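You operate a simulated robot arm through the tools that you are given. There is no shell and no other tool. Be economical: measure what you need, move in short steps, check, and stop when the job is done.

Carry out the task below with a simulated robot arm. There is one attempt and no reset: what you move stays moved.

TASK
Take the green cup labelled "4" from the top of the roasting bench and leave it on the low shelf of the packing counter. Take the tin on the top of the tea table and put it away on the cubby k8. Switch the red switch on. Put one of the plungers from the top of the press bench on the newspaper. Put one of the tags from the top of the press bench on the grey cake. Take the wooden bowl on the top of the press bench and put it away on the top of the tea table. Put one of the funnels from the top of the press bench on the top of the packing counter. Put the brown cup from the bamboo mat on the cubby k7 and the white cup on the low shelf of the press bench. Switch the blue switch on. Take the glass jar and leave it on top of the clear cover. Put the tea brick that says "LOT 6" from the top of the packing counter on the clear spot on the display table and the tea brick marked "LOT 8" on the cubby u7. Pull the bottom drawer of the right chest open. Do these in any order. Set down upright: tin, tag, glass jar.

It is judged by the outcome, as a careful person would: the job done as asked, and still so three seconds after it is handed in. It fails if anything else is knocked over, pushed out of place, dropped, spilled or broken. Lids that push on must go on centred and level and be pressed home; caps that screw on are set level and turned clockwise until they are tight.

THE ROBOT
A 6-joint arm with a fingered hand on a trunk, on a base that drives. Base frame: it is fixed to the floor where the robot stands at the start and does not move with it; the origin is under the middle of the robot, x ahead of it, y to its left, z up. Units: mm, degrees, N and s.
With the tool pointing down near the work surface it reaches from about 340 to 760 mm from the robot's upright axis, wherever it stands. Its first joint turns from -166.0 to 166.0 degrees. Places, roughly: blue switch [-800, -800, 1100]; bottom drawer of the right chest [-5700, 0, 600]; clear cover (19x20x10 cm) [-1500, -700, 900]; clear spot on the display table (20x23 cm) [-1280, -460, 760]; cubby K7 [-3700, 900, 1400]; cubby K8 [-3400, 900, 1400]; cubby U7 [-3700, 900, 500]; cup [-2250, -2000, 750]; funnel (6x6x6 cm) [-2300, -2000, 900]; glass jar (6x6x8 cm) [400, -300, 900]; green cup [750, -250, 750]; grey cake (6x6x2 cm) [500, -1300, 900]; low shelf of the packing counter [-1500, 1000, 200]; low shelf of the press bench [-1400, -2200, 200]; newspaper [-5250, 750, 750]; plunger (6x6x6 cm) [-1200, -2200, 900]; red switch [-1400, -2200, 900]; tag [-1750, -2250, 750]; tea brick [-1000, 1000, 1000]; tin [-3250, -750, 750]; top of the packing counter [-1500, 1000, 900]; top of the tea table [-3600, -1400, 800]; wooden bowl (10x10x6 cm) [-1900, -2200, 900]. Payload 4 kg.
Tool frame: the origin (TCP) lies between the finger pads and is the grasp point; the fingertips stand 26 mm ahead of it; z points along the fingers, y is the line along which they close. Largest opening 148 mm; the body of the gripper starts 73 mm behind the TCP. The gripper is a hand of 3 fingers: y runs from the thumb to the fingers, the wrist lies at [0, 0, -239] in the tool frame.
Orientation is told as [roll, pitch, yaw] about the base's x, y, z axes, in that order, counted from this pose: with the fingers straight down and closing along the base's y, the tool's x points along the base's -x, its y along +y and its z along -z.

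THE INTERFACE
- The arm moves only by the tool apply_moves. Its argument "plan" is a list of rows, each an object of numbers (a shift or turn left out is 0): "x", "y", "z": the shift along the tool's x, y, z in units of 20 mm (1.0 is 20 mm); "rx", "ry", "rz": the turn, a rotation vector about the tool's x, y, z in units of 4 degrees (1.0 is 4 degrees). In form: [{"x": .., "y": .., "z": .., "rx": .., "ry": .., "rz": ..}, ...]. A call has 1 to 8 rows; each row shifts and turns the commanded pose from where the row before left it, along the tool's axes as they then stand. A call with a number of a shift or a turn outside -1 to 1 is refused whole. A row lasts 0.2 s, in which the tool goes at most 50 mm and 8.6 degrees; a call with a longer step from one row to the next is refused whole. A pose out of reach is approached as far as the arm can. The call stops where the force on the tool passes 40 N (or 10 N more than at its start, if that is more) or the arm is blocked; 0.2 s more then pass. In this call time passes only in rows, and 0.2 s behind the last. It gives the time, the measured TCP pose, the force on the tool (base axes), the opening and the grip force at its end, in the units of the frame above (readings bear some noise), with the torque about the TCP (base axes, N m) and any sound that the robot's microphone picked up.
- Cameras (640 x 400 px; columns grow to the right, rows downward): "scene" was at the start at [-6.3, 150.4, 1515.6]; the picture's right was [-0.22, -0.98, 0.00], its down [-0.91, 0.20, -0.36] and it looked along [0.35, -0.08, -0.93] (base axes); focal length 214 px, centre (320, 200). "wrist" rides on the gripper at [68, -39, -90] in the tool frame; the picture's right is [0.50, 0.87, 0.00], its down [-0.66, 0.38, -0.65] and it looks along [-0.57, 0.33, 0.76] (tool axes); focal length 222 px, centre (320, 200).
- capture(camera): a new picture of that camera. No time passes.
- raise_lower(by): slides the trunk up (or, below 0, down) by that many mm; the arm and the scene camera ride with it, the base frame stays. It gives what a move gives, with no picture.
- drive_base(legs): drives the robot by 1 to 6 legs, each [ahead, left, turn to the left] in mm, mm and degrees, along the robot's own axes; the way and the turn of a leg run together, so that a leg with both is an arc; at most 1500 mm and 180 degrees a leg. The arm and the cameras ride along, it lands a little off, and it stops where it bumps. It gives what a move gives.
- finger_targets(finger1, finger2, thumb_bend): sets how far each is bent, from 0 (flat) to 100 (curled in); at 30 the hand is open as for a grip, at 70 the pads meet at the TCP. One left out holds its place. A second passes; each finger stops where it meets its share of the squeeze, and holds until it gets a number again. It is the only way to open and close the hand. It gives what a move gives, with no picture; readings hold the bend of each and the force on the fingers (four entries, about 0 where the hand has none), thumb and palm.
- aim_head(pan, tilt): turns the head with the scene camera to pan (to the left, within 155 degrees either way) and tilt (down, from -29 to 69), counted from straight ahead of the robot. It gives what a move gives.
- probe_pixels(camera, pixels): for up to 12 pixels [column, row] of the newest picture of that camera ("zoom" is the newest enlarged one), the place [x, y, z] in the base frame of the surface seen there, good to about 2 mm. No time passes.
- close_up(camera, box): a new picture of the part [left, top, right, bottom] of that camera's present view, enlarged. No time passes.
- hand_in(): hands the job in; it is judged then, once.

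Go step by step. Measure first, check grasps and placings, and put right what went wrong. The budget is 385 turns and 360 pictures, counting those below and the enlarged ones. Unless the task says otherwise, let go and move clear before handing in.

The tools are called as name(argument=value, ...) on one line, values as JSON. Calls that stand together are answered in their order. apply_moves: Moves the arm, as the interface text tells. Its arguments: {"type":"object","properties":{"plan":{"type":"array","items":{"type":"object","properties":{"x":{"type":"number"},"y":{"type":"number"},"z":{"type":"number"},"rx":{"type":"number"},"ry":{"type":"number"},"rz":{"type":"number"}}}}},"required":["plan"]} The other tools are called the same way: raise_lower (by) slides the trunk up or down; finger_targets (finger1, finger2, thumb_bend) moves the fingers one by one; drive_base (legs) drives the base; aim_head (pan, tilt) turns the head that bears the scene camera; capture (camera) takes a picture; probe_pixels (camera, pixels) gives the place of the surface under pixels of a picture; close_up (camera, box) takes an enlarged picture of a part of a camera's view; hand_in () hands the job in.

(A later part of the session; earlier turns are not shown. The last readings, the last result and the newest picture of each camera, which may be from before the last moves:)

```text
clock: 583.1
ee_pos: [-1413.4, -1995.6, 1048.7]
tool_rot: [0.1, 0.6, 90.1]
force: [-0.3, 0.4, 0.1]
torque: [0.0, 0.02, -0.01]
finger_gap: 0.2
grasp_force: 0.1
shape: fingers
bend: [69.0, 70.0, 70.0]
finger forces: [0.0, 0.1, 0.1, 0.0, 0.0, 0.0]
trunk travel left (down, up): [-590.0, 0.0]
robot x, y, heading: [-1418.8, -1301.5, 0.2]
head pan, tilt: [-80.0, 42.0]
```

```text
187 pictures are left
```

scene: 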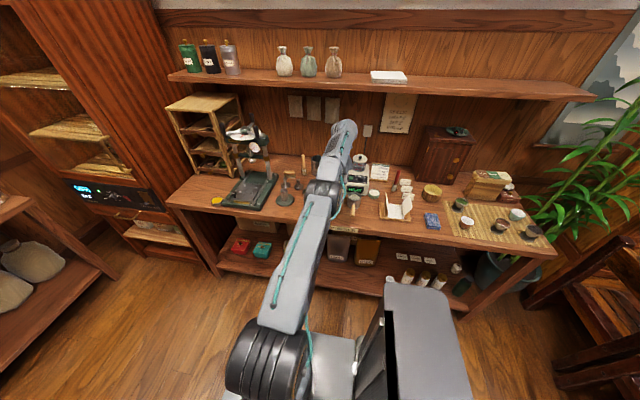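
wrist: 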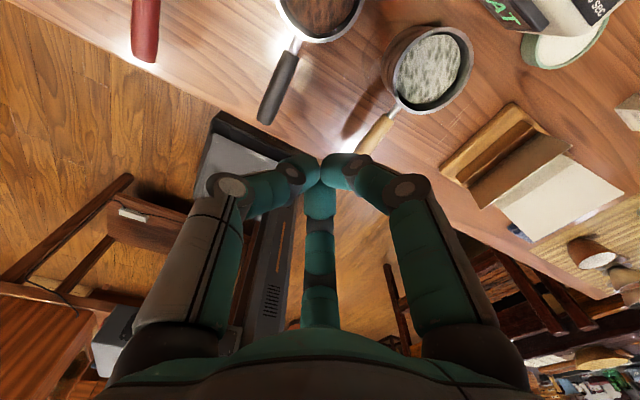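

close_up(camera="scene", box=[335, 145, 415, 200])

close_up(camera="scene", box=[270, 145, 330, 215])

probe_pixels(camera="zoom", pixels=[[250, 130], [320, 150], [290, 180], [210, 220], [330, 120], [260, 160]])

```text
7.27 times, centred on (375, 172) of scene
```

zoom: 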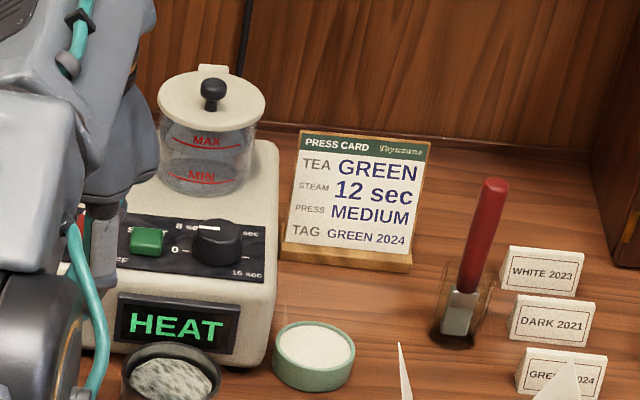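

```text
5.71 times, centred on (300, 180) of scene
```

zoom: 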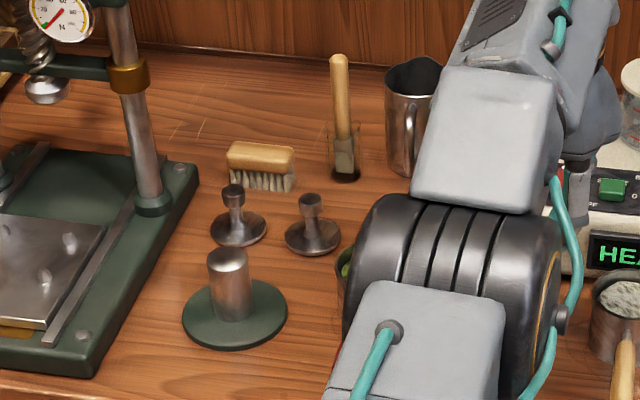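

```text
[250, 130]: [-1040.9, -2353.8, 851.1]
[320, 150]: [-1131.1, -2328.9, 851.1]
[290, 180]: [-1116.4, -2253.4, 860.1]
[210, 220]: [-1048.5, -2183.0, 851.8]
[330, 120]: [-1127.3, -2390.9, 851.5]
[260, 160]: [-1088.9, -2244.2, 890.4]
```

Display shows "HEAT" – red switch is on. Now probe the plungers at zoom (238,215) and (312,225).

probe_pixels(camera="zoom", pixels=[[311, 200], [311, 215], [290, 237], [335, 237], [312, 252], [233, 190], [212, 228], [263, 228], [238, 243], [345, 265], [232, 285]])

```text
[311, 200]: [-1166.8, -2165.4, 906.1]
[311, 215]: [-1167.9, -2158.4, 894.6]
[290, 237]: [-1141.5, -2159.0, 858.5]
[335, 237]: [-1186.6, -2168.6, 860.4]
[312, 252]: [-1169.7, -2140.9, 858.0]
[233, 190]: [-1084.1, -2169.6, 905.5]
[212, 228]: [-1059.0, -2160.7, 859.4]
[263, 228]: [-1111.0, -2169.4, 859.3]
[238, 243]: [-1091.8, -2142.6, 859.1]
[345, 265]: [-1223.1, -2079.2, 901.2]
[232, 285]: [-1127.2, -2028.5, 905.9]
```

Take plunger A at (-1167,-2165), knob top 907. Position above it.

finger_targets(finger1=50, finger2=50, thumb_bend=50)

drive_base(legs=[[247, 0, 0], [0, -168, 0]])

capture(camera="wrist")

probe_pixels(camera="wrist", pixels=[[320, 120], [320, 110], [310, 130], [330, 130]])

```text
clock: 584.1
ee_pos: [-1413.0, -1995.9, 1050.0]
tool_rot: [0.1, 0.6, 90.0]
force: [-0.2, 0.3, 1.0]
torque: [0.01, 0.01, -0.03]
finger_gap: 61.5
grasp_force: 0.0
shape: fingers
bend: [50.0, 50.0, 50.0]
finger forces: [0.0, 0.1, 0.0, 0.0, 0.0, 0.1]
trunk travel left (down, up): [-590.0, 0.0]
robot x, y, heading: [-1416.5, -1298.9, 0.3]
head pan, tilt: [-80.0, 42.0]
```

```text
clock: 587.0
ee_pos: [-1166.5, -2165.3, 1049.5]
tool_rot: [0.1, 0.6, 90.2]
force: [0.2, -0.4, 0.9]
torque: [-0.02, 0.03, 0.01]
finger_gap: 61.9
grasp_force: 0.0
shape: fingers
bend: [50.0, 50.0, 50.0]
finger forces: [0.1, 0.1, 0.1, 0.0, 0.0, 0.0]
trunk travel left (down, up): [-590.0, 0.0]
robot x, y, heading: [-1170.3, -1466.2, 0.2]
head pan, tilt: [-80.0, 42.0]
```

```text
184 pictures are left
```

wrist: 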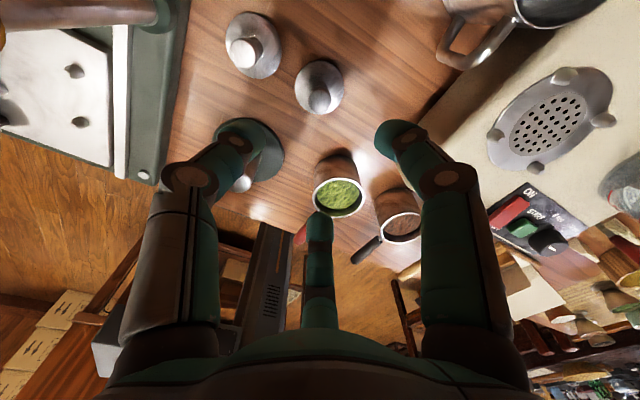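

```text
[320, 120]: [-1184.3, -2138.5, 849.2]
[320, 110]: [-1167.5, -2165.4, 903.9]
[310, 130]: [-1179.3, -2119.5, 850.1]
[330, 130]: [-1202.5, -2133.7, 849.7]
```

raise_lower(by=-115)

apply_moves(plan=[{"x": 0.2, "z": 0.8}, {"z": 0.8}, {"z": 0.2}])

finger_targets(finger1=70, finger2=70, thumb_bend=70)

capture(camera="wrist")

```text
clock: 588.4
ee_pos: [-1167.0, -2164.3, 934.0]
tool_rot: [0.1, 0.7, 90.2]
force: [0.2, -0.2, 0.3]
torque: [-0.01, 0.0, 0.0]
finger_gap: 61.6
grasp_force: 0.0
shape: fingers
bend: [50.0, 50.0, 50.0]
finger forces: [0.0, 0.0, 0.0, 0.1, 0.1, 0.0]
trunk travel left (down, up): [-475.0, 115.0]
robot x, y, heading: [-1169.3, -1468.3, 0.5]
head pan, tilt: [-80.0, 42.0]
```

```text
clock: 589.2
ee_pos: [-1166.8, -2167.6, 898.4]
tool_rot: [0.1, 0.6, 90.1]
force: [0.8, 0.3, 0.4]
torque: [-0.01, 0.03, -0.02]
finger_gap: 61.4
grasp_force: 0.0
shape: fingers
bend: [50.0, 50.0, 50.0]
finger forces: [0.0, 0.1, 0.1, 0.0, 0.0, 0.0]
trunk travel left (down, up): [-475.0, 115.0]
robot x, y, heading: [-1169.7, -1467.7, 0.4]
head pan, tilt: [-80.0, 42.0]
```

```text
clock: 590.2
ee_pos: [-1165.2, -2168.3, 898.0]
tool_rot: [0.1, 0.6, 90.4]
force: [-0.5, 0.4, -0.7]
torque: [0.0, 0.01, -0.02]
finger_gap: 8.6
grasp_force: 3.9
shape: fingers
bend: [67.0, 68.0, 68.0]
finger forces: [3.3, 1.7, 0.1, 0.0, 3.6, 0.1]
trunk travel left (down, up): [-475.0, 115.0]
robot x, y, heading: [-1168.1, -1467.1, 0.4]
head pan, tilt: [-80.0, 42.0]
```

```text
183 pictures are left
```

wrist: 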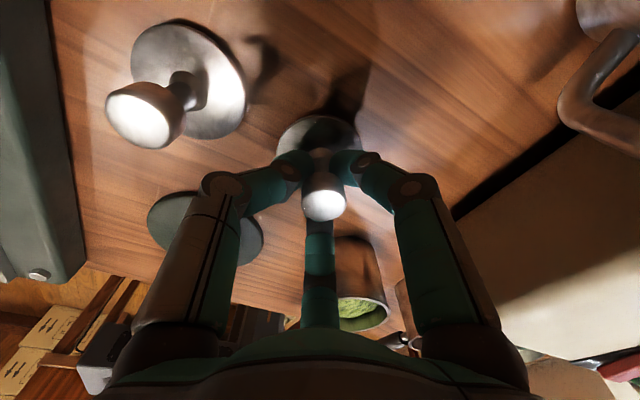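

Gripping the stem under the knob. Tighten and lift.

finger_targets(finger1=78, finger2=78, thumb_bend=78)

raise_lower(by=115)

capture(camera="wrist")

```text
clock: 591.2
ee_pos: [-1166.7, -2167.5, 898.1]
tool_rot: [0.1, 0.6, 90.3]
force: [0.3, -0.2, -1.3]
torque: [-0.01, 0.0, 0.02]
finger_gap: 6.4
grasp_force: 14.9
shape: fingers
bend: [66.0, 72.0, 68.0]
finger forces: [9.5, 8.3, 0.1, 0.0, 11.1, 0.0]
trunk travel left (down, up): [-475.0, 115.0]
robot x, y, heading: [-1166.7, -1470.9, 0.2]
head pan, tilt: [-80.0, 42.0]
```

```text
clock: 592.7
ee_pos: [-1165.8, -2167.6, 1013.1]
tool_rot: [0.1, 0.5, 90.2]
force: [-0.7, -0.2, -1.6]
torque: [-0.01, -0.02, 0.0]
finger_gap: 6.3
grasp_force: 13.9
shape: fingers
bend: [66.0, 72.0, 68.0]
finger forces: [9.4, 8.2, 0.1, 0.1, 10.9, 0.0]
trunk travel left (down, up): [-590.0, 0.0]
robot x, y, heading: [-1169.3, -1466.0, 0.1]
head pan, tilt: [-80.0, 42.0]
```

```text
182 pictures are left
```

wrist: 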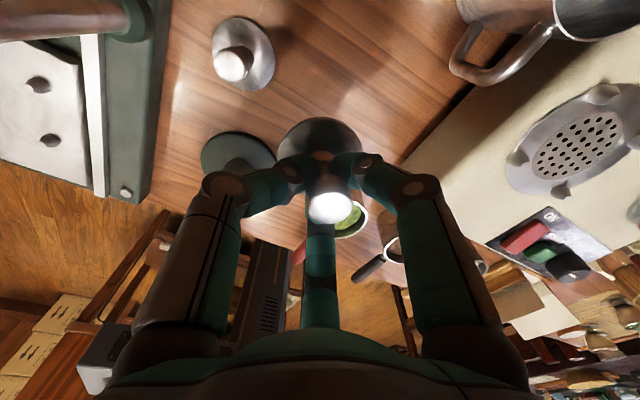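

Plunger held. Drive to the newspaper box, approaching diagonally to avoid the open drawer and cubbies.

drive_base(legs=[[0, 340, 0], [-1130, 0, 0], [0, 1090, 0], [0, 0, 180]])

drive_base(legs=[[1400, 0, 0], [800, 0, 0], [0, 0, 34]])

aim_head(pan=-60, tilt=40)

capture(camera="scene")

```text
clock: 612.9
ee_pos: [-2311.4, 664.4, 1014.1]
tool_rot: [0.1, 0.6, -89.3]
force: [0.1, 0.2, -1.8]
torque: [0.0, -0.04, 0.02]
finger_gap: 6.2
grasp_force: 13.9
shape: fingers
bend: [66.0, 73.0, 72.0]
finger forces: [9.3, 6.7, 0.1, 0.0, 10.8, 0.1]
trunk travel left (down, up): [-590.0, 0.0]
robot x, y, heading: [-2306.8, -36.2, -179.3]
head pan, tilt: [-80.0, 42.0]
```

```text
clock: 625.3
ee_pos: [-4890.4, 492.8, 1012.4]
tool_rot: [0.1, 0.6, -54.6]
force: [0.1, -0.3, -2.3]
torque: [0.03, 0.01, 0.0]
finger_gap: 6.1
grasp_force: 13.0
shape: fingers
bend: [66.0, 73.0, 72.0]
finger forces: [9.4, 6.5, 0.1, 0.0, 11.1, 0.0]
trunk travel left (down, up): [-590.0, 0.0]
robot x, y, heading: [-4487.7, -78.3, -144.3]
head pan, tilt: [-80.0, 42.0]
```

```text
clock: 626.1
ee_pos: [-4891.5, 493.1, 1013.6]
tool_rot: [0.1, 0.5, -54.5]
force: [0.1, 0.0, -1.2]
torque: [0.0, 0.0, -0.03]
finger_gap: 6.2
grasp_force: 13.1
shape: fingers
bend: [66.0, 73.0, 72.0]
finger forces: [9.3, 6.4, 0.1, 0.1, 11.0, 0.1]
trunk travel left (down, up): [-590.0, 0.0]
robot x, y, heading: [-4484.6, -78.3, -144.3]
head pan, tilt: [-60.0, 40.0]
```

```text
181 pictures are left
```

scene: 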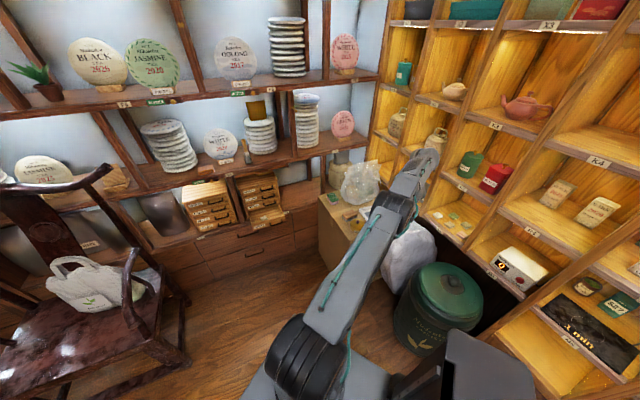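

Probe the newspaper, box edges and cubby face here.

probe_pixels(camera="scene", pixels=[[345, 215], [365, 215], [380, 210], [400, 240], [420, 215], [450, 232], [440, 195], [490, 270], [330, 205], [355, 185], [410, 235], [463, 186]])

capture(camera="wrist")

```text
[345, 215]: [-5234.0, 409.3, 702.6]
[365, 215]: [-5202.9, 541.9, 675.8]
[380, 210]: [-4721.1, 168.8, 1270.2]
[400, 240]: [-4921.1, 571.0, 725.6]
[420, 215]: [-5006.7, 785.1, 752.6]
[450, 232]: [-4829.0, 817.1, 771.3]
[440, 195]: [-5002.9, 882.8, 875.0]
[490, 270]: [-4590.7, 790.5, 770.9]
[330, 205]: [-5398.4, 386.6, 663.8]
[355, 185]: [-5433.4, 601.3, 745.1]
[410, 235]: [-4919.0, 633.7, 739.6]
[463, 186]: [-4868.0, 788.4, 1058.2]
```

```text
180 pictures are left
```

wrist: 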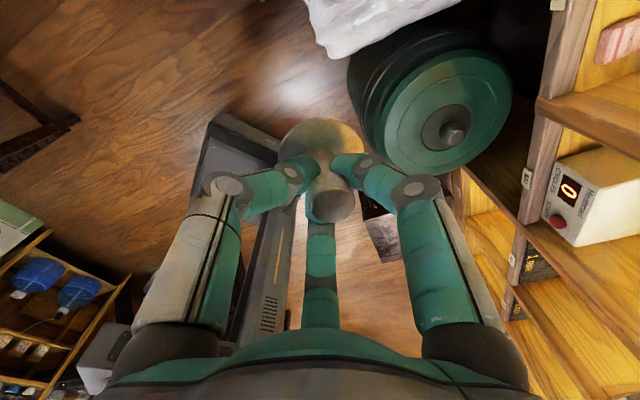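

drive_base(legs=[[177, -308, 0]])

capture(camera="wrist")

aim_head(pan=-40, tilt=45)

capture(camera="scene")

```text
clock: 628.4
ee_pos: [-5213.3, 639.2, 1013.6]
tool_rot: [0.2, 0.6, -54.5]
force: [0.9, 0.4, -1.7]
torque: [0.01, -0.04, -0.01]
finger_gap: 6.0
grasp_force: 13.2
shape: fingers
bend: [66.0, 73.0, 72.0]
finger forces: [9.4, 6.4, 0.1, 0.0, 10.8, 0.0]
trunk travel left (down, up): [-590.0, 0.0]
robot x, y, heading: [-4807.4, 68.2, -144.3]
head pan, tilt: [-60.0, 40.0]
```

```text
179 pictures are left
```

wrist: 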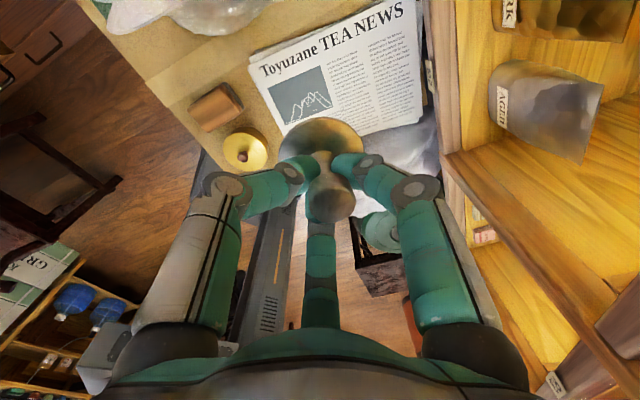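

```text
clock: 629.3
ee_pos: [-5213.5, 639.1, 1013.8]
tool_rot: [0.1, 0.6, -54.6]
force: [-0.3, 0.1, -1.1]
torque: [-0.05, 0.02, -0.03]
finger_gap: 6.1
grasp_force: 13.7
shape: fingers
bend: [66.0, 73.0, 72.0]
finger forces: [9.4, 6.5, 0.0, 0.1, 10.9, 0.0]
trunk travel left (down, up): [-590.0, 0.0]
robot x, y, heading: [-4811.7, 65.3, -144.5]
head pan, tilt: [-40.0, 45.0]
```

```text
178 pictures are left
```

scene: 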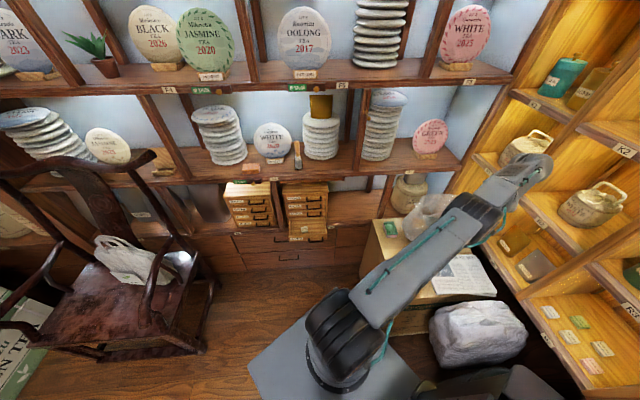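

Probe the newspaper outline in the wrist view.

probe_pixels(camera="wrist", pixels=[[250, 60], [412, 10], [425, 110], [290, 120], [340, 80], [365, 110], [380, 60], [400, 120], [440, 120], [180, 20], [270, 10], [245, 150]])

```text
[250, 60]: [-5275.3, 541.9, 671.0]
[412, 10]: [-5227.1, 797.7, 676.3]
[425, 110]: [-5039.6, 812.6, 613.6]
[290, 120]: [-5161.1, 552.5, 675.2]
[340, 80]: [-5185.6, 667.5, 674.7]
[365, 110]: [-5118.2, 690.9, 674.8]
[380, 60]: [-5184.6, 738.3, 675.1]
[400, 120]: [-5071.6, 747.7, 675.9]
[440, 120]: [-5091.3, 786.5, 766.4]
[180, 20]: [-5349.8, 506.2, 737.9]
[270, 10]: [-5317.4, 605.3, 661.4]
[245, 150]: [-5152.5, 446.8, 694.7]
```

Newspaper top z 675, centre ≈ (-5175,670). Shift and lower.

drive_base(legs=[[-42, -2, 0]])

raise_lower(by=-280)

apply_moves(plan=[{"z": 0.2}, {"z": 0.15}])

capture(camera="wrist")

```text
clock: 630.2
ee_pos: [-5180.4, 665.5, 1013.7]
tool_rot: [-0.1, 0.6, -54.7]
force: [0.9, 0.6, -2.2]
torque: [-0.02, -0.02, -0.04]
finger_gap: 6.1
grasp_force: 14.1
shape: fingers
bend: [66.0, 73.0, 72.0]
finger forces: [9.4, 6.5, 0.0, 0.0, 11.0, 0.1]
trunk travel left (down, up): [-590.0, 0.0]
robot x, y, heading: [-4773.2, 92.1, -144.6]
head pan, tilt: [-40.0, 45.0]
```

```text
clock: 633.0
ee_pos: [-5180.0, 665.8, 733.4]
tool_rot: [0.1, 0.7, -54.6]
force: [1.0, 0.4, -2.0]
torque: [0.01, 0.0, -0.02]
finger_gap: 5.9
grasp_force: 13.8
shape: fingers
bend: [66.0, 73.0, 72.0]
finger forces: [9.3, 6.4, 0.0, 0.0, 11.1, 0.0]
trunk travel left (down, up): [-310.0, 280.0]
robot x, y, heading: [-4772.5, 90.5, -144.6]
head pan, tilt: [-40.0, 45.0]
```

```text
clock: 633.6
ee_pos: [-5180.1, 664.2, 726.2]
tool_rot: [0.0, 0.7, -54.7]
force: [-0.3, 0.4, -2.9]
torque: [-0.03, -0.04, 0.0]
finger_gap: 6.1
grasp_force: 13.2
shape: fingers
bend: [66.0, 73.0, 72.0]
finger forces: [9.6, 6.5, 0.0, 0.0, 10.8, 0.0]
trunk travel left (down, up): [-310.0, 280.0]
robot x, y, heading: [-4775.3, 96.5, -144.4]
head pan, tilt: [-40.0, 45.0]
```

```text
177 pictures are left
```

wrist: 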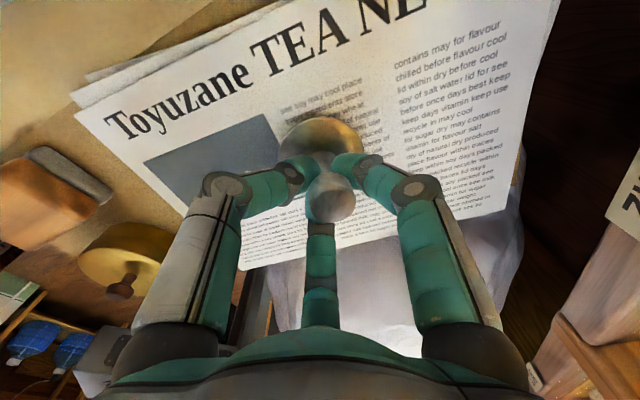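

apply_moves(plan=[{"z": 0.12}, {"z": 0.08}])

apply_moves(plan=[{"z": 0.08}])

apply_moves(plan=[{"z": 0.08}])

```text
clock: 634.2
ee_pos: [-5179.4, 665.0, 722.0]
tool_rot: [0.1, 0.6, -54.7]
force: [0.3, -0.1, 0.3]
torque: [0.03, 0.0, -0.02]
finger_gap: 6.0
grasp_force: 14.0
shape: fingers
bend: [66.0, 73.0, 72.0]
finger forces: [9.4, 6.9, 0.0, 0.0, 11.4, 0.0]
trunk travel left (down, up): [-310.0, 280.0]
robot x, y, heading: [-4777.0, 94.9, -144.6]
head pan, tilt: [-40.0, 45.0]
```

```text
clock: 634.6
ee_pos: [-5181.8, 664.4, 720.3]
tool_rot: [0.0, 0.6, -54.7]
force: [0.4, -0.4, 2.0]
torque: [0.05, -0.01, 0.02]
finger_gap: 5.8
grasp_force: 15.0
shape: fingers
bend: [66.0, 73.0, 72.0]
finger forces: [10.1, 7.2, 0.0, 0.1, 12.0, 0.0]
trunk travel left (down, up): [-310.0, 280.0]
robot x, y, heading: [-4777.3, 95.7, -144.7]
head pan, tilt: [-40.0, 45.0]
```

```text
clock: 635.0
ee_pos: [-5180.0, 665.3, 718.7]
tool_rot: [0.2, 0.7, -54.6]
force: [-1.2, -1.7, 3.2]
torque: [0.04, -0.03, -0.02]
finger_gap: 5.8
grasp_force: 16.2
shape: fingers
bend: [66.0, 73.0, 72.0]
finger forces: [10.8, 7.9, 0.0, 0.0, 13.4, 0.0]
trunk travel left (down, up): [-310.0, 280.0]
robot x, y, heading: [-4775.0, 93.0, -144.5]
head pan, tilt: [-40.0, 45.0]
```

Resting on the newspaper. Release and rise.

finger_targets(finger1=50, finger2=50, thumb_bend=50)

raise_lower(by=280)

capture(camera="wrist")

```text
clock: 636.0
ee_pos: [-5181.7, 666.2, 718.9]
tool_rot: [0.0, 0.5, -54.8]
force: [0.1, -0.7, 0.6]
torque: [0.0, -0.03, 0.0]
finger_gap: 61.5
grasp_force: 0.1
shape: fingers
bend: [50.0, 50.0, 50.0]
finger forces: [0.0, 0.0, 0.0, 0.1, 0.1, 0.1]
trunk travel left (down, up): [-310.0, 280.0]
robot x, y, heading: [-4772.5, 95.4, -145.0]
head pan, tilt: [-40.0, 45.0]
```

```text
clock: 638.8
ee_pos: [-5180.7, 665.4, 999.8]
tool_rot: [0.1, 0.6, -54.7]
force: [-0.1, -0.3, 0.2]
torque: [0.01, 0.03, 0.01]
finger_gap: 61.8
grasp_force: 0.1
shape: fingers
bend: [50.0, 50.0, 50.0]
finger forces: [0.0, 0.0, 0.0, 0.0, 0.0, 0.0]
trunk travel left (down, up): [-590.0, 0.0]
robot x, y, heading: [-4772.1, 94.3, -144.5]
head pan, tilt: [-40.0, 45.0]
```

```text
176 pictures are left
```

wrist: 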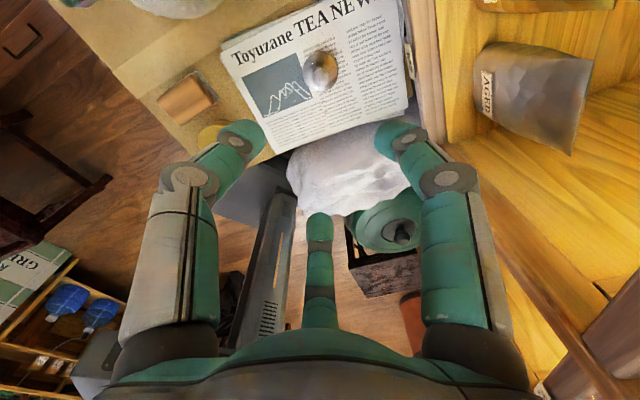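

Plunger placed. Drive back to the press bench for the brown cup.

drive_base(legs=[[-156, 332, 0], [0, 0, -35.5], [-1400, 0, 0], [-800, 0, 0], [0, 0, -180]])

drive_base(legs=[[0, -1100, 0], [280, 0, 0]])

```text
clock: 660.7
ee_pos: [-2272.3, -805.9, 998.2]
tool_rot: [0.2, 0.5, 88.5]
force: [-0.2, -1.1, 0.3]
torque: [0.03, 0.01, 0.02]
finger_gap: 61.8
grasp_force: 0.1
shape: fingers
bend: [50.0, 50.0, 50.0]
finger forces: [0.0, 0.0, 0.0, 0.1, 0.1, 0.1]
trunk travel left (down, up): [-590.0, 0.0]
robot x, y, heading: [-2255.7, -109.3, -1.4]
head pan, tilt: [-40.0, 45.0]
```

```text
clock: 667.9
ee_pos: [-2013.8, -1901.8, 999.9]
tool_rot: [0.1, 0.6, 88.7]
force: [0.1, -0.4, 0.1]
torque: [0.0, -0.03, 0.0]
finger_gap: 61.8
grasp_force: 0.0
shape: fingers
bend: [50.0, 50.0, 50.0]
finger forces: [0.0, 0.0, 0.0, 0.0, 0.0, 0.0]
trunk travel left (down, up): [-590.0, 0.0]
robot x, y, heading: [-1996.6, -1202.8, -1.4]
head pan, tilt: [-40.0, 45.0]
```

Back off a little, raise the arm, lower the trunk, and tilt to 35°.

drive_base(legs=[[0, 170, 1.4]])

apply_moves(plan=[{"x": -0.6, "z": -0.9}, {"x": -0.6, "z": -0.9}, {"x": -0.6, "z": -0.9}, {"x": -0.3, "z": -0.9}, {"z": -0.9}])

raise_lower(by=-170)

apply_moves(plan=[{"ry": 1}, {"ry": 1}, {"ry": 1}, {"ry": 1}, {"ry": 1}, {"ry": 1}, {"ry": 1}, {"ry": 1}])

apply_moves(plan=[{"ry": 0.6}])

capture(camera="wrist")

```text
clock: 669.3
ee_pos: [-2027.9, -1757.4, 1000.0]
tool_rot: [-0.1, 0.7, 87.2]
force: [6.5, -0.8, -0.2]
torque: [0.0, 0.58, 0.04]
finger_gap: 62.1
grasp_force: 0.1
shape: fingers
bend: [50.0, 50.0, 50.0]
finger forces: [0.0, 0.0, 0.0, 0.1, 0.1, 0.0]
trunk travel left (down, up): [-590.0, 0.0]
robot x, y, heading: [-1992.5, -1057.8, -2.9]
head pan, tilt: [-40.0, 45.0]
```

```text
clock: 670.5
ee_pos: [-2026.4, -1717.8, 1088.6]
tool_rot: [-0.1, 0.6, 87.2]
force: [-0.5, 0.3, 0.0]
torque: [-0.01, -0.01, 0.0]
finger_gap: 62.3
grasp_force: 0.1
shape: fingers
bend: [50.0, 50.0, 50.0]
finger forces: [0.0, 0.0, 0.0, 0.0, 0.0, 0.0]
trunk travel left (down, up): [-590.0, 0.0]
robot x, y, heading: [-1998.7, -1060.7, -3.1]
head pan, tilt: [-40.0, 45.0]
```

```text
clock: 672.5
ee_pos: [-2026.9, -1716.4, 919.0]
tool_rot: [0.0, 0.6, 87.3]
force: [0.0, 0.2, -0.5]
torque: [0.01, -0.01, -0.01]
finger_gap: 62.0
grasp_force: 0.0
shape: fingers
bend: [50.0, 50.0, 50.0]
finger forces: [0.0, 0.1, 0.1, 0.0, 0.0, 0.1]
trunk travel left (down, up): [-420.0, 170.0]
robot x, y, heading: [-1993.8, -1059.3, -3.0]
head pan, tilt: [-40.0, 45.0]
```

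```text
clock: 674.2
ee_pos: [-2028.0, -1717.7, 919.4]
tool_rot: [-0.1, 32.7, 87.1]
force: [0.2, -0.5, 0.3]
torque: [0.02, -0.02, 0.0]
finger_gap: 62.1
grasp_force: 0.0
shape: fingers
bend: [50.0, 50.0, 50.0]
finger forces: [0.0, 0.0, 0.0, 0.1, 0.0, 0.0]
trunk travel left (down, up): [-420.0, 170.0]
robot x, y, heading: [-1993.5, -1059.9, -2.5]
head pan, tilt: [-40.0, 45.0]
```

```text
clock: 674.6
ee_pos: [-2026.6, -1717.4, 919.5]
tool_rot: [0.1, 35.0, 87.4]
force: [-0.5, 0.0, 0.8]
torque: [-0.01, -0.02, 0.0]
finger_gap: 62.2
grasp_force: 0.0
shape: fingers
bend: [50.0, 50.0, 50.0]
finger forces: [0.1, 0.0, 0.1, 0.1, 0.0, 0.1]
trunk travel left (down, up): [-420.0, 170.0]
robot x, y, heading: [-1994.2, -1062.7, -2.9]
head pan, tilt: [-40.0, 45.0]
```

```text
175 pictures are left
```

wrist: 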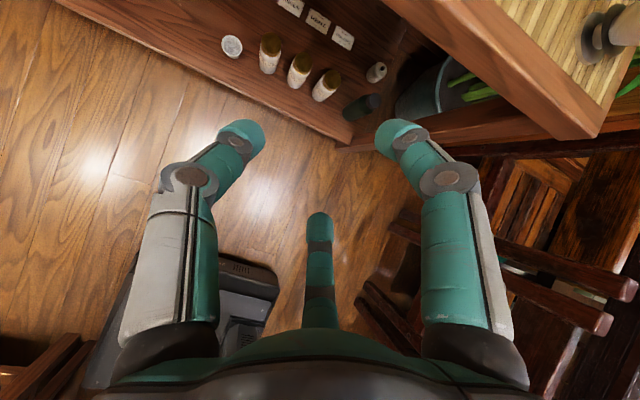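

Align for the approach along the tool axis to the brown cup.

finger_targets(finger1=42, finger2=44, thumb_bend=44)

raise_lower(by=48)

drive_base(legs=[[20, -242, 0]])

capture(camera="wrist")

```text
clock: 675.6
ee_pos: [-2026.0, -1716.8, 918.4]
tool_rot: [0.0, 35.0, 87.3]
force: [-0.4, 0.3, 0.4]
torque: [0.01, -0.02, -0.03]
finger_gap: 84.7
grasp_force: 0.1
shape: fingers
bend: [42.0, 44.0, 44.0]
finger forces: [0.1, 0.1, 0.0, 0.1, 0.0, 0.0]
trunk travel left (down, up): [-420.0, 170.0]
robot x, y, heading: [-1995.1, -1060.5, -3.2]
head pan, tilt: [-40.0, 45.0]
```

```text
clock: 676.5
ee_pos: [-2025.8, -1717.8, 966.8]
tool_rot: [0.0, 35.0, 87.3]
force: [0.7, 0.0, -0.7]
torque: [-0.02, -0.02, 0.0]
finger_gap: 84.7
grasp_force: 0.1
shape: fingers
bend: [42.0, 44.0, 44.0]
finger forces: [0.1, 0.1, 0.0, 0.0, 0.1, 0.0]
trunk travel left (down, up): [-468.0, 122.0]
robot x, y, heading: [-1992.8, -1060.2, -3.1]
head pan, tilt: [-40.0, 45.0]
```

```text
clock: 678.3
ee_pos: [-2016.4, -1960.8, 966.3]
tool_rot: [0.0, 35.0, 87.4]
force: [0.3, -0.6, 0.1]
torque: [0.01, -0.01, -0.01]
finger_gap: 84.8
grasp_force: 0.0
shape: fingers
bend: [42.0, 44.0, 44.0]
finger forces: [0.0, 0.0, 0.0, 0.0, 0.0, 0.0]
trunk travel left (down, up): [-468.0, 122.0]
robot x, y, heading: [-1988.1, -1306.1, -2.7]
head pan, tilt: [-40.0, 45.0]
```

```text
174 pictures are left
```

wrist: 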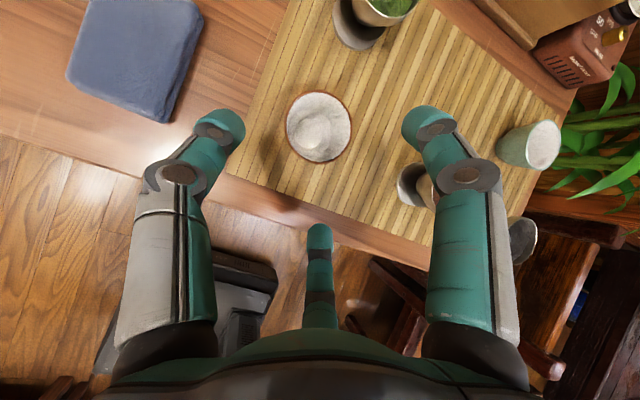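

Well centred. Advance 88 mm and close.

apply_moves(plan=[{"z": 0.9}, {"z": 0.9}, {"z": 0.9}, {"z": 0.9}, {"z": 0.75}])

finger_targets(finger1=64, finger2=64, thumb_bend=64)

capture(camera="wrist")

```text
clock: 679.5
ee_pos: [-2020.2, -2011.1, 899.5]
tool_rot: [0.1, 35.3, 87.4]
force: [-0.8, 6.0, 17.7]
torque: [0.48, 0.45, -0.12]
finger_gap: 84.7
grasp_force: 9.0
shape: fingers
bend: [42.0, 48.0, 44.0]
finger forces: [0.0, 17.4, 0.0, 0.1, 0.0, 0.0]
trunk travel left (down, up): [-468.0, 122.0]
robot x, y, heading: [-1988.5, -1300.0, -2.6]
head pan, tilt: [-40.0, 45.0]
```

```text
clock: 680.5
ee_pos: [-2019.2, -2008.9, 894.5]
tool_rot: [0.0, 35.0, 87.4]
force: [0.2, -0.5, -0.1]
torque: [0.01, 0.02, -0.04]
finger_gap: 38.4
grasp_force: 9.4
shape: fingers
bend: [58.0, 58.0, 59.0]
finger forces: [4.6, 6.5, 0.0, 0.1, 9.6, 0.1]
trunk travel left (down, up): [-468.0, 122.0]
robot x, y, heading: [-1989.7, -1304.3, -2.6]
head pan, tilt: [-40.0, 45.0]
```

```text
173 pictures are left
```

wrist: 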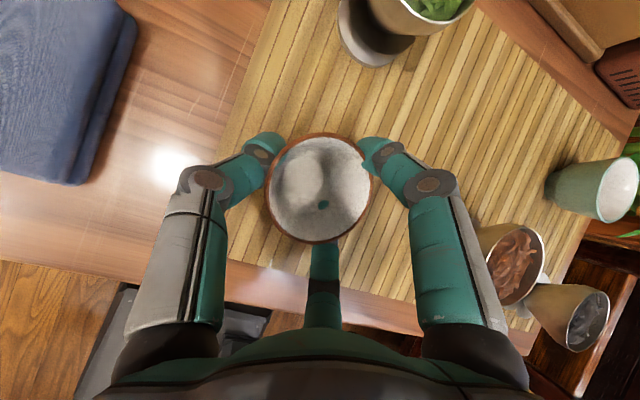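

Gripped. Lift and back out; check the cup stays level.

raise_lower(by=120)

capture(camera="wrist")

drive_base(legs=[[0, 160, 0], [-290, 0, 2.6], [0, 1050, 0], [0, 0, 180]])

```text
clock: 682.0
ee_pos: [-2019.0, -2009.7, 1014.9]
tool_rot: [0.1, 35.0, 87.4]
force: [-0.7, 0.0, -0.2]
torque: [-0.02, -0.04, 0.02]
finger_gap: 38.2
grasp_force: 10.3
shape: fingers
bend: [58.0, 58.0, 59.0]
finger forces: [4.6, 6.5, 0.1, 0.1, 9.6, 0.1]
trunk travel left (down, up): [-588.0, 2.0]
robot x, y, heading: [-1989.1, -1299.7, -2.8]
head pan, tilt: [-40.0, 45.0]
```

```text
172 pictures are left
```

wrist: 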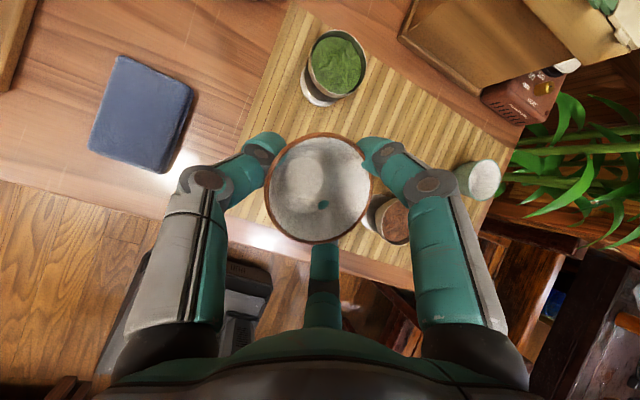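

```text
clock: 697.3
ee_pos: [-2278.8, 602.5, 1014.0]
tool_rot: [0.0, 35.0, -89.1]
force: [-0.1, -0.3, -0.2]
torque: [0.01, 0.0, -0.02]
finger_gap: 37.0
grasp_force: 9.1
shape: fingers
bend: [59.0, 58.0, 59.0]
finger forces: [4.1, 6.3, 0.0, 0.1, 8.9, 0.1]
trunk travel left (down, up): [-588.0, 2.0]
robot x, y, heading: [-2270.8, -107.0, -179.1]
head pan, tilt: [-40.0, 45.0]
```

Drive to K7 and raise the arm to cell height.

drive_base(legs=[[1000, 0, -1], [420, 0, 0]])

apply_moves(plan=[{"x": 0.47, "z": -0.89}, {"x": 0.47, "z": -0.89}, {"x": 0.47, "z": -0.89}, {"x": 0.47, "z": -0.89}, {"x": 0.47, "z": -0.89}, {"x": 0.47, "z": -0.89}, {"x": 0.47, "z": -0.89}, {"x": 0.47, "z": -0.89}])

apply_moves(plan=[{"x": 0.47, "z": -0.89}, {"x": 0.47, "z": -0.89}, {"x": 0.47, "z": -0.89}, {"x": 0.47, "z": -0.89}, {"x": 0.47, "z": -0.89}, {"x": 0.47, "z": -0.89}, {"x": 0.47, "z": -0.89}, {"x": 0.47, "z": -0.89}])

aim_head(pan=-75, tilt=5)

capture(camera="scene")

```text
clock: 704.7
ee_pos: [-3678.3, 605.6, 1014.7]
tool_rot: [0.0, 35.0, -90.3]
force: [-0.6, -0.5, -1.1]
torque: [0.02, -0.02, -0.01]
finger_gap: 36.8
grasp_force: 9.6
shape: fingers
bend: [59.0, 58.0, 59.0]
finger forces: [4.2, 6.3, 0.0, 0.0, 8.9, 0.0]
trunk travel left (down, up): [-588.0, 2.0]
robot x, y, heading: [-3682.5, -101.7, 179.7]
head pan, tilt: [-40.0, 45.0]
```

```text
clock: 706.5
ee_pos: [-3678.5, 585.4, 1175.6]
tool_rot: [0.1, 35.0, -90.2]
force: [0.0, -0.2, -1.1]
torque: [-0.01, 0.05, -0.01]
finger_gap: 36.4
grasp_force: 9.4
shape: fingers
bend: [59.0, 58.0, 59.0]
finger forces: [4.1, 6.6, 0.1, 0.1, 9.0, 0.0]
trunk travel left (down, up): [-588.0, 2.0]
robot x, y, heading: [-3682.8, -102.6, 179.8]
head pan, tilt: [-40.0, 45.0]
```

```text
clock: 708.3
ee_pos: [-3678.0, 564.2, 1334.5]
tool_rot: [0.0, 35.0, -90.3]
force: [-0.1, 0.6, -1.4]
torque: [-0.01, 0.0, 0.0]
finger_gap: 34.9
grasp_force: 10.2
shape: fingers
bend: [60.0, 58.0, 60.0]
finger forces: [3.5, 6.8, 0.0, 0.1, 8.9, 0.1]
trunk travel left (down, up): [-588.0, 2.0]
robot x, y, heading: [-3686.9, -101.2, 179.7]
head pan, tilt: [-40.0, 45.0]
```

```text
clock: 709.4
ee_pos: [-3677.8, 566.0, 1334.7]
tool_rot: [0.0, 35.0, -90.4]
force: [0.4, 0.1, -0.3]
torque: [0.0, -0.02, 0.0]
finger_gap: 34.4
grasp_force: 9.5
shape: fingers
bend: [60.0, 58.0, 60.0]
finger forces: [3.4, 6.8, 0.1, 0.0, 8.8, 0.0]
trunk travel left (down, up): [-588.0, 2.0]
robot x, y, heading: [-3681.5, -101.7, 179.1]
head pan, tilt: [-75.0, 5.0]
```

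```text
171 pictures are left
```

scene: 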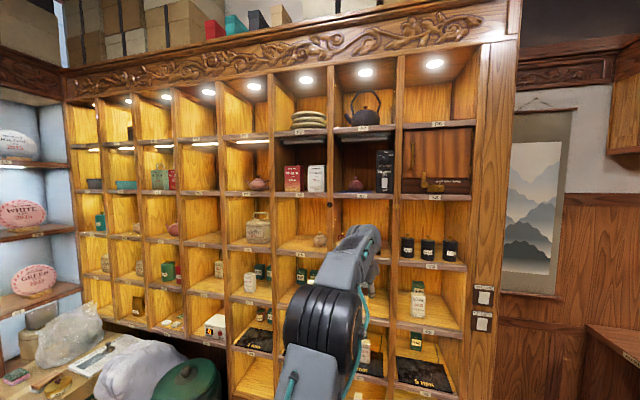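

Finger gap is slowly shrinking (38→34), so check the cup in hand, and the view into K7.

capture(camera="wrist")

```text
170 pictures are left
```

wrist: 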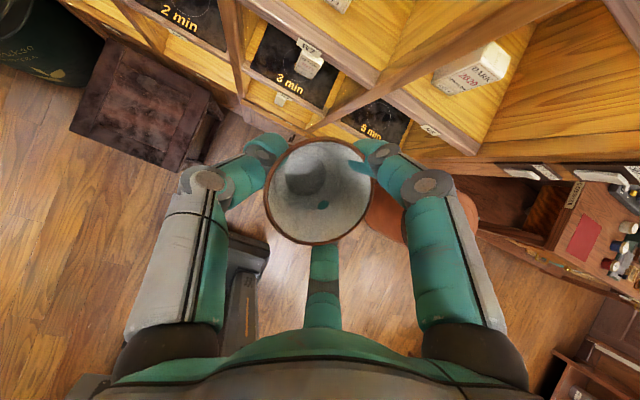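

I need an exact view inside K7; move aside 380 mm and look.

drive_base(legs=[[-400, 0, 0]])

aim_head(pan=-72, tilt=12)

capture(camera="scene")

```text
clock: 711.8
ee_pos: [-3276.0, 562.3, 1335.4]
tool_rot: [0.0, 35.0, -90.6]
force: [1.2, -0.2, -0.3]
torque: [0.0, 0.02, 0.05]
finger_gap: 34.7
grasp_force: 9.5
shape: fingers
bend: [60.0, 58.0, 60.0]
finger forces: [3.5, 6.8, 0.0, 0.0, 8.9, 0.0]
trunk travel left (down, up): [-588.0, 2.0]
robot x, y, heading: [-3284.9, -107.7, 179.6]
head pan, tilt: [-75.0, 5.0]
```

```text
clock: 712.5
ee_pos: [-3276.2, 561.8, 1334.6]
tool_rot: [0.0, 35.0, -90.5]
force: [-0.6, 0.0, -1.1]
torque: [0.05, 0.0, 0.01]
finger_gap: 34.2
grasp_force: 9.9
shape: fingers
bend: [60.0, 58.0, 60.0]
finger forces: [3.5, 6.7, 0.1, 0.0, 9.0, 0.1]
trunk travel left (down, up): [-588.0, 2.0]
robot x, y, heading: [-3284.8, -105.8, 179.6]
head pan, tilt: [-72.0, 12.0]
```

```text
169 pictures are left
```

scene: 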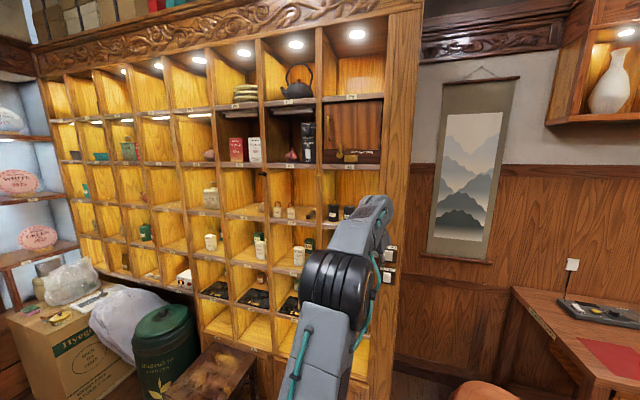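

close_up(camera="scene", box=[260, 165, 330, 230])

probe_pixels(camera="zoom", pixels=[[125, 285], [300, 295], [465, 280], [440, 330], [490, 270], [470, 310], [390, 330], [340, 320], [520, 300], [80, 330], [250, 310], [545, 200]])

```text
6.15 times, centred on (295, 198) of scene
```

zoom: 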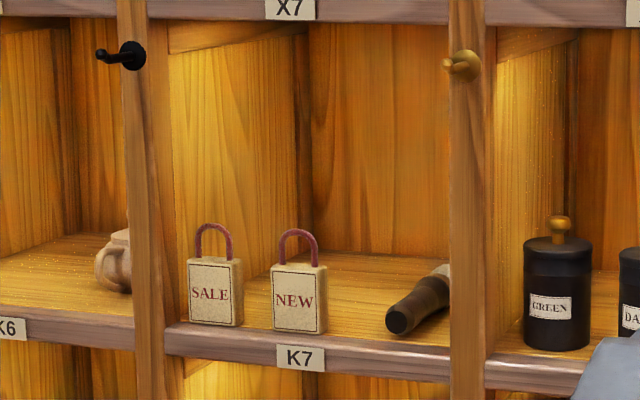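

```text
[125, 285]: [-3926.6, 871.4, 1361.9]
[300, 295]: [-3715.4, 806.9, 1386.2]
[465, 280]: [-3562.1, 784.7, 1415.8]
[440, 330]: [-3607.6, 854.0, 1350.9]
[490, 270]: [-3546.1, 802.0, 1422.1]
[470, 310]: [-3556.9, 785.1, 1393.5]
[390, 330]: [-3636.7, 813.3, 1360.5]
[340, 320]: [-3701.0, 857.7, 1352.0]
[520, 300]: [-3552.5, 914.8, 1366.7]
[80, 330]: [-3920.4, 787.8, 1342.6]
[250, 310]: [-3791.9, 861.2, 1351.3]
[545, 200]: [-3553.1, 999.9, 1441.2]
```

K7 has two bags and a lying rod; there's room behind-right of "NEW" at about (-3668,857). I'll enter high at x≈−3640 over the rod, then shift left and lower. First raise and pre-position.

apply_moves(plan=[{"x": 0.47, "z": -0.89}, {"x": 0.47, "z": -0.89}, {"x": 0.47, "z": -0.89}, {"x": 0.45, "z": -0.87}, {"x": 0.45, "z": -0.85}])

drive_base(legs=[[364, 0, 0.4], [0, -170, 0]])

capture(camera="wrist")

```text
clock: 713.7
ee_pos: [-3274.5, 550.2, 1432.6]
tool_rot: [-0.1, 34.8, -90.4]
force: [-0.5, -0.4, -1.1]
torque: [-0.01, 0.04, 0.0]
finger_gap: 34.3
grasp_force: 9.8
shape: fingers
bend: [60.0, 58.0, 60.0]
finger forces: [3.4, 6.9, 0.1, 0.0, 9.2, 0.1]
trunk travel left (down, up): [-588.0, 2.0]
robot x, y, heading: [-3282.6, -106.1, 179.5]
head pan, tilt: [-72.0, 12.0]
```

```text
clock: 717.1
ee_pos: [-3643.0, 721.8, 1432.8]
tool_rot: [0.0, 35.0, -90.2]
force: [-0.1, 0.7, -1.7]
torque: [0.0, -0.01, -0.02]
finger_gap: 34.2
grasp_force: 9.9
shape: fingers
bend: [60.0, 58.0, 60.0]
finger forces: [3.4, 6.8, 0.1, 0.0, 9.0, 0.0]
trunk travel left (down, up): [-588.0, 2.0]
robot x, y, heading: [-3645.5, 65.4, 179.9]
head pan, tilt: [-72.0, 12.0]
```

```text
167 pictures are left
```

wrist: 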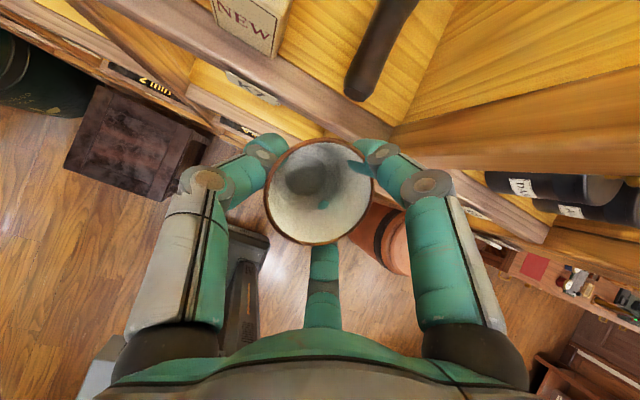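

probe_pixels(camera="wrist", pixels=[[270, 55], [285, 20], [290, 5], [345, 85], [358, 95], [372, 85], [362, 40], [395, 30], [375, 5], [318, 60], [330, 20]])

```text
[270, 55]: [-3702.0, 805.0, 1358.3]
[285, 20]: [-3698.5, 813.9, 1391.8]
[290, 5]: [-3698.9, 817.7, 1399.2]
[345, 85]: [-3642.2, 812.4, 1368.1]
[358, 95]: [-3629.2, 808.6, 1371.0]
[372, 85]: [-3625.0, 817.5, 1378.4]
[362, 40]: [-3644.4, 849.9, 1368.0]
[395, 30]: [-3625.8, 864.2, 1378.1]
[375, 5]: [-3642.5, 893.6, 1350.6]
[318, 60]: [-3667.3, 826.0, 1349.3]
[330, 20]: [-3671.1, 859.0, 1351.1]
```

NEW's right edge is x −3699 and the rod lies x −3645…−3618, top 1379. Enter straight at x −3643, then go left to (-3683,866).

drive_base(legs=[[0, -143, 0]])

capture(camera="wrist")

```text
clock: 718.5
ee_pos: [-3644.7, 867.0, 1432.8]
tool_rot: [0.0, 34.9, -90.1]
force: [-0.7, 0.4, 0.4]
torque: [-0.06, 0.0, 0.0]
finger_gap: 34.0
grasp_force: 10.1
shape: fingers
bend: [60.0, 58.0, 60.0]
finger forces: [3.5, 6.8, 0.1, 0.1, 9.2, 0.0]
trunk travel left (down, up): [-588.0, 2.0]
robot x, y, heading: [-3646.8, 208.6, 179.9]
head pan, tilt: [-72.0, 12.0]
```

```text
166 pictures are left
```

wrist: 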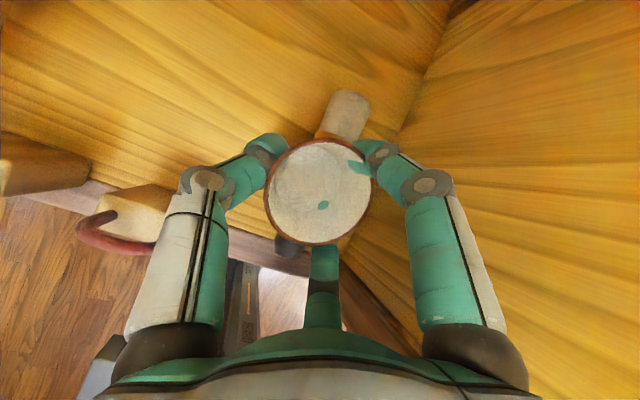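

probe_pixels(camera="wrist", pixels=[[110, 240], [80, 225], [140, 205], [165, 195], [45, 160], [345, 110], [290, 245]])

```text
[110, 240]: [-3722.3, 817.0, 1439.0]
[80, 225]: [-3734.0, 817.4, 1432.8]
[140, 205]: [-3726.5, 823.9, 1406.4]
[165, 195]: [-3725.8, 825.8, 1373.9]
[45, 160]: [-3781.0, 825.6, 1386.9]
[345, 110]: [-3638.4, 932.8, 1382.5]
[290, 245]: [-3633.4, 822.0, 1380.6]
```

Loop top is only 1441. Shift left 38 mm, then lower 38 mm.

drive_base(legs=[[39, 0, 0]])

apply_moves(plan=[{"x": -0.4, "z": 0.57}, {"x": -0.3, "z": 0.43}])

capture(camera="wrist")

```text
clock: 719.3
ee_pos: [-3683.9, 866.3, 1433.5]
tool_rot: [0.1, 34.8, -90.0]
force: [0.5, -0.2, -0.3]
torque: [-0.01, -0.03, -0.04]
finger_gap: 34.3
grasp_force: 9.6
shape: fingers
bend: [60.0, 58.0, 60.0]
finger forces: [3.5, 6.8, 0.0, 0.0, 9.1, 0.2]
trunk travel left (down, up): [-588.0, 2.0]
robot x, y, heading: [-3685.5, 212.1, 179.9]
head pan, tilt: [-72.0, 12.0]
```

```text
clock: 719.9
ee_pos: [-3683.6, 865.8, 1408.6]
tool_rot: [-0.1, 35.0, -90.1]
force: [0.0, -0.2, 0.0]
torque: [0.01, -0.01, 0.03]
finger_gap: 33.9
grasp_force: 9.9
shape: fingers
bend: [60.0, 58.0, 60.0]
finger forces: [3.3, 6.8, 0.1, 0.0, 9.1, 0.0]
trunk travel left (down, up): [-588.0, 2.0]
robot x, y, heading: [-3684.7, 206.3, 180.1]
head pan, tilt: [-72.0, 12.0]
```

```text
165 pictures are left
```

wrist: 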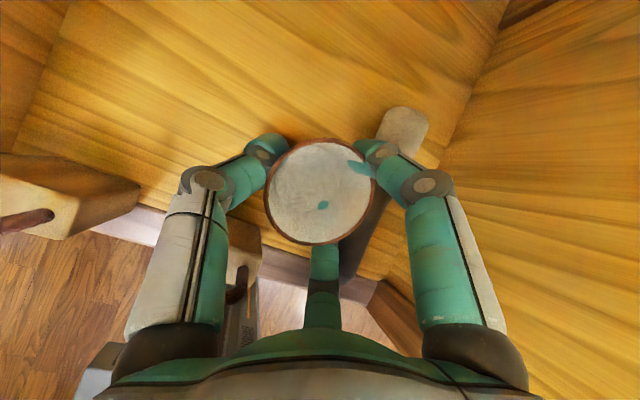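

apply_moves(plan=[{"x": -0.2, "z": 0.29}, {"x": -0.06, "z": 0.08}])

apply_moves(plan=[{"x": -0.06, "z": 0.08}])

apply_moves(plan=[{"x": -0.06, "z": 0.08}])

```text
clock: 720.5
ee_pos: [-3684.4, 864.8, 1398.7]
tool_rot: [0.0, 34.8, -90.1]
force: [0.3, 0.3, -0.1]
torque: [0.0, -0.01, 0.03]
finger_gap: 34.3
grasp_force: 9.9
shape: fingers
bend: [60.0, 58.0, 60.0]
finger forces: [3.3, 6.8, 0.0, 0.1, 9.1, 0.0]
trunk travel left (down, up): [-588.0, 2.0]
robot x, y, heading: [-3684.8, 212.5, 179.8]
head pan, tilt: [-72.0, 12.0]
```

```text
clock: 720.9
ee_pos: [-3683.8, 866.0, 1397.6]
tool_rot: [0.1, 35.1, -90.1]
force: [0.3, -0.1, -1.3]
torque: [-0.01, -0.03, -0.03]
finger_gap: 34.3
grasp_force: 9.7
shape: fingers
bend: [60.0, 58.0, 60.0]
finger forces: [3.2, 6.8, 0.0, 0.2, 9.1, 0.0]
trunk travel left (down, up): [-588.0, 2.0]
robot x, y, heading: [-3686.1, 209.4, 180.1]
head pan, tilt: [-72.0, 12.0]
```

```text
clock: 721.3
ee_pos: [-3683.6, 865.1, 1395.4]
tool_rot: [0.0, 34.8, -90.1]
force: [0.3, -0.3, -0.9]
torque: [0.01, 0.03, -0.02]
finger_gap: 34.2
grasp_force: 9.7
shape: fingers
bend: [60.0, 58.0, 60.0]
finger forces: [3.2, 6.8, 0.1, 0.1, 9.1, 0.0]
trunk travel left (down, up): [-588.0, 2.0]
robot x, y, heading: [-3684.4, 212.3, 179.8]
head pan, tilt: [-72.0, 12.0]
```

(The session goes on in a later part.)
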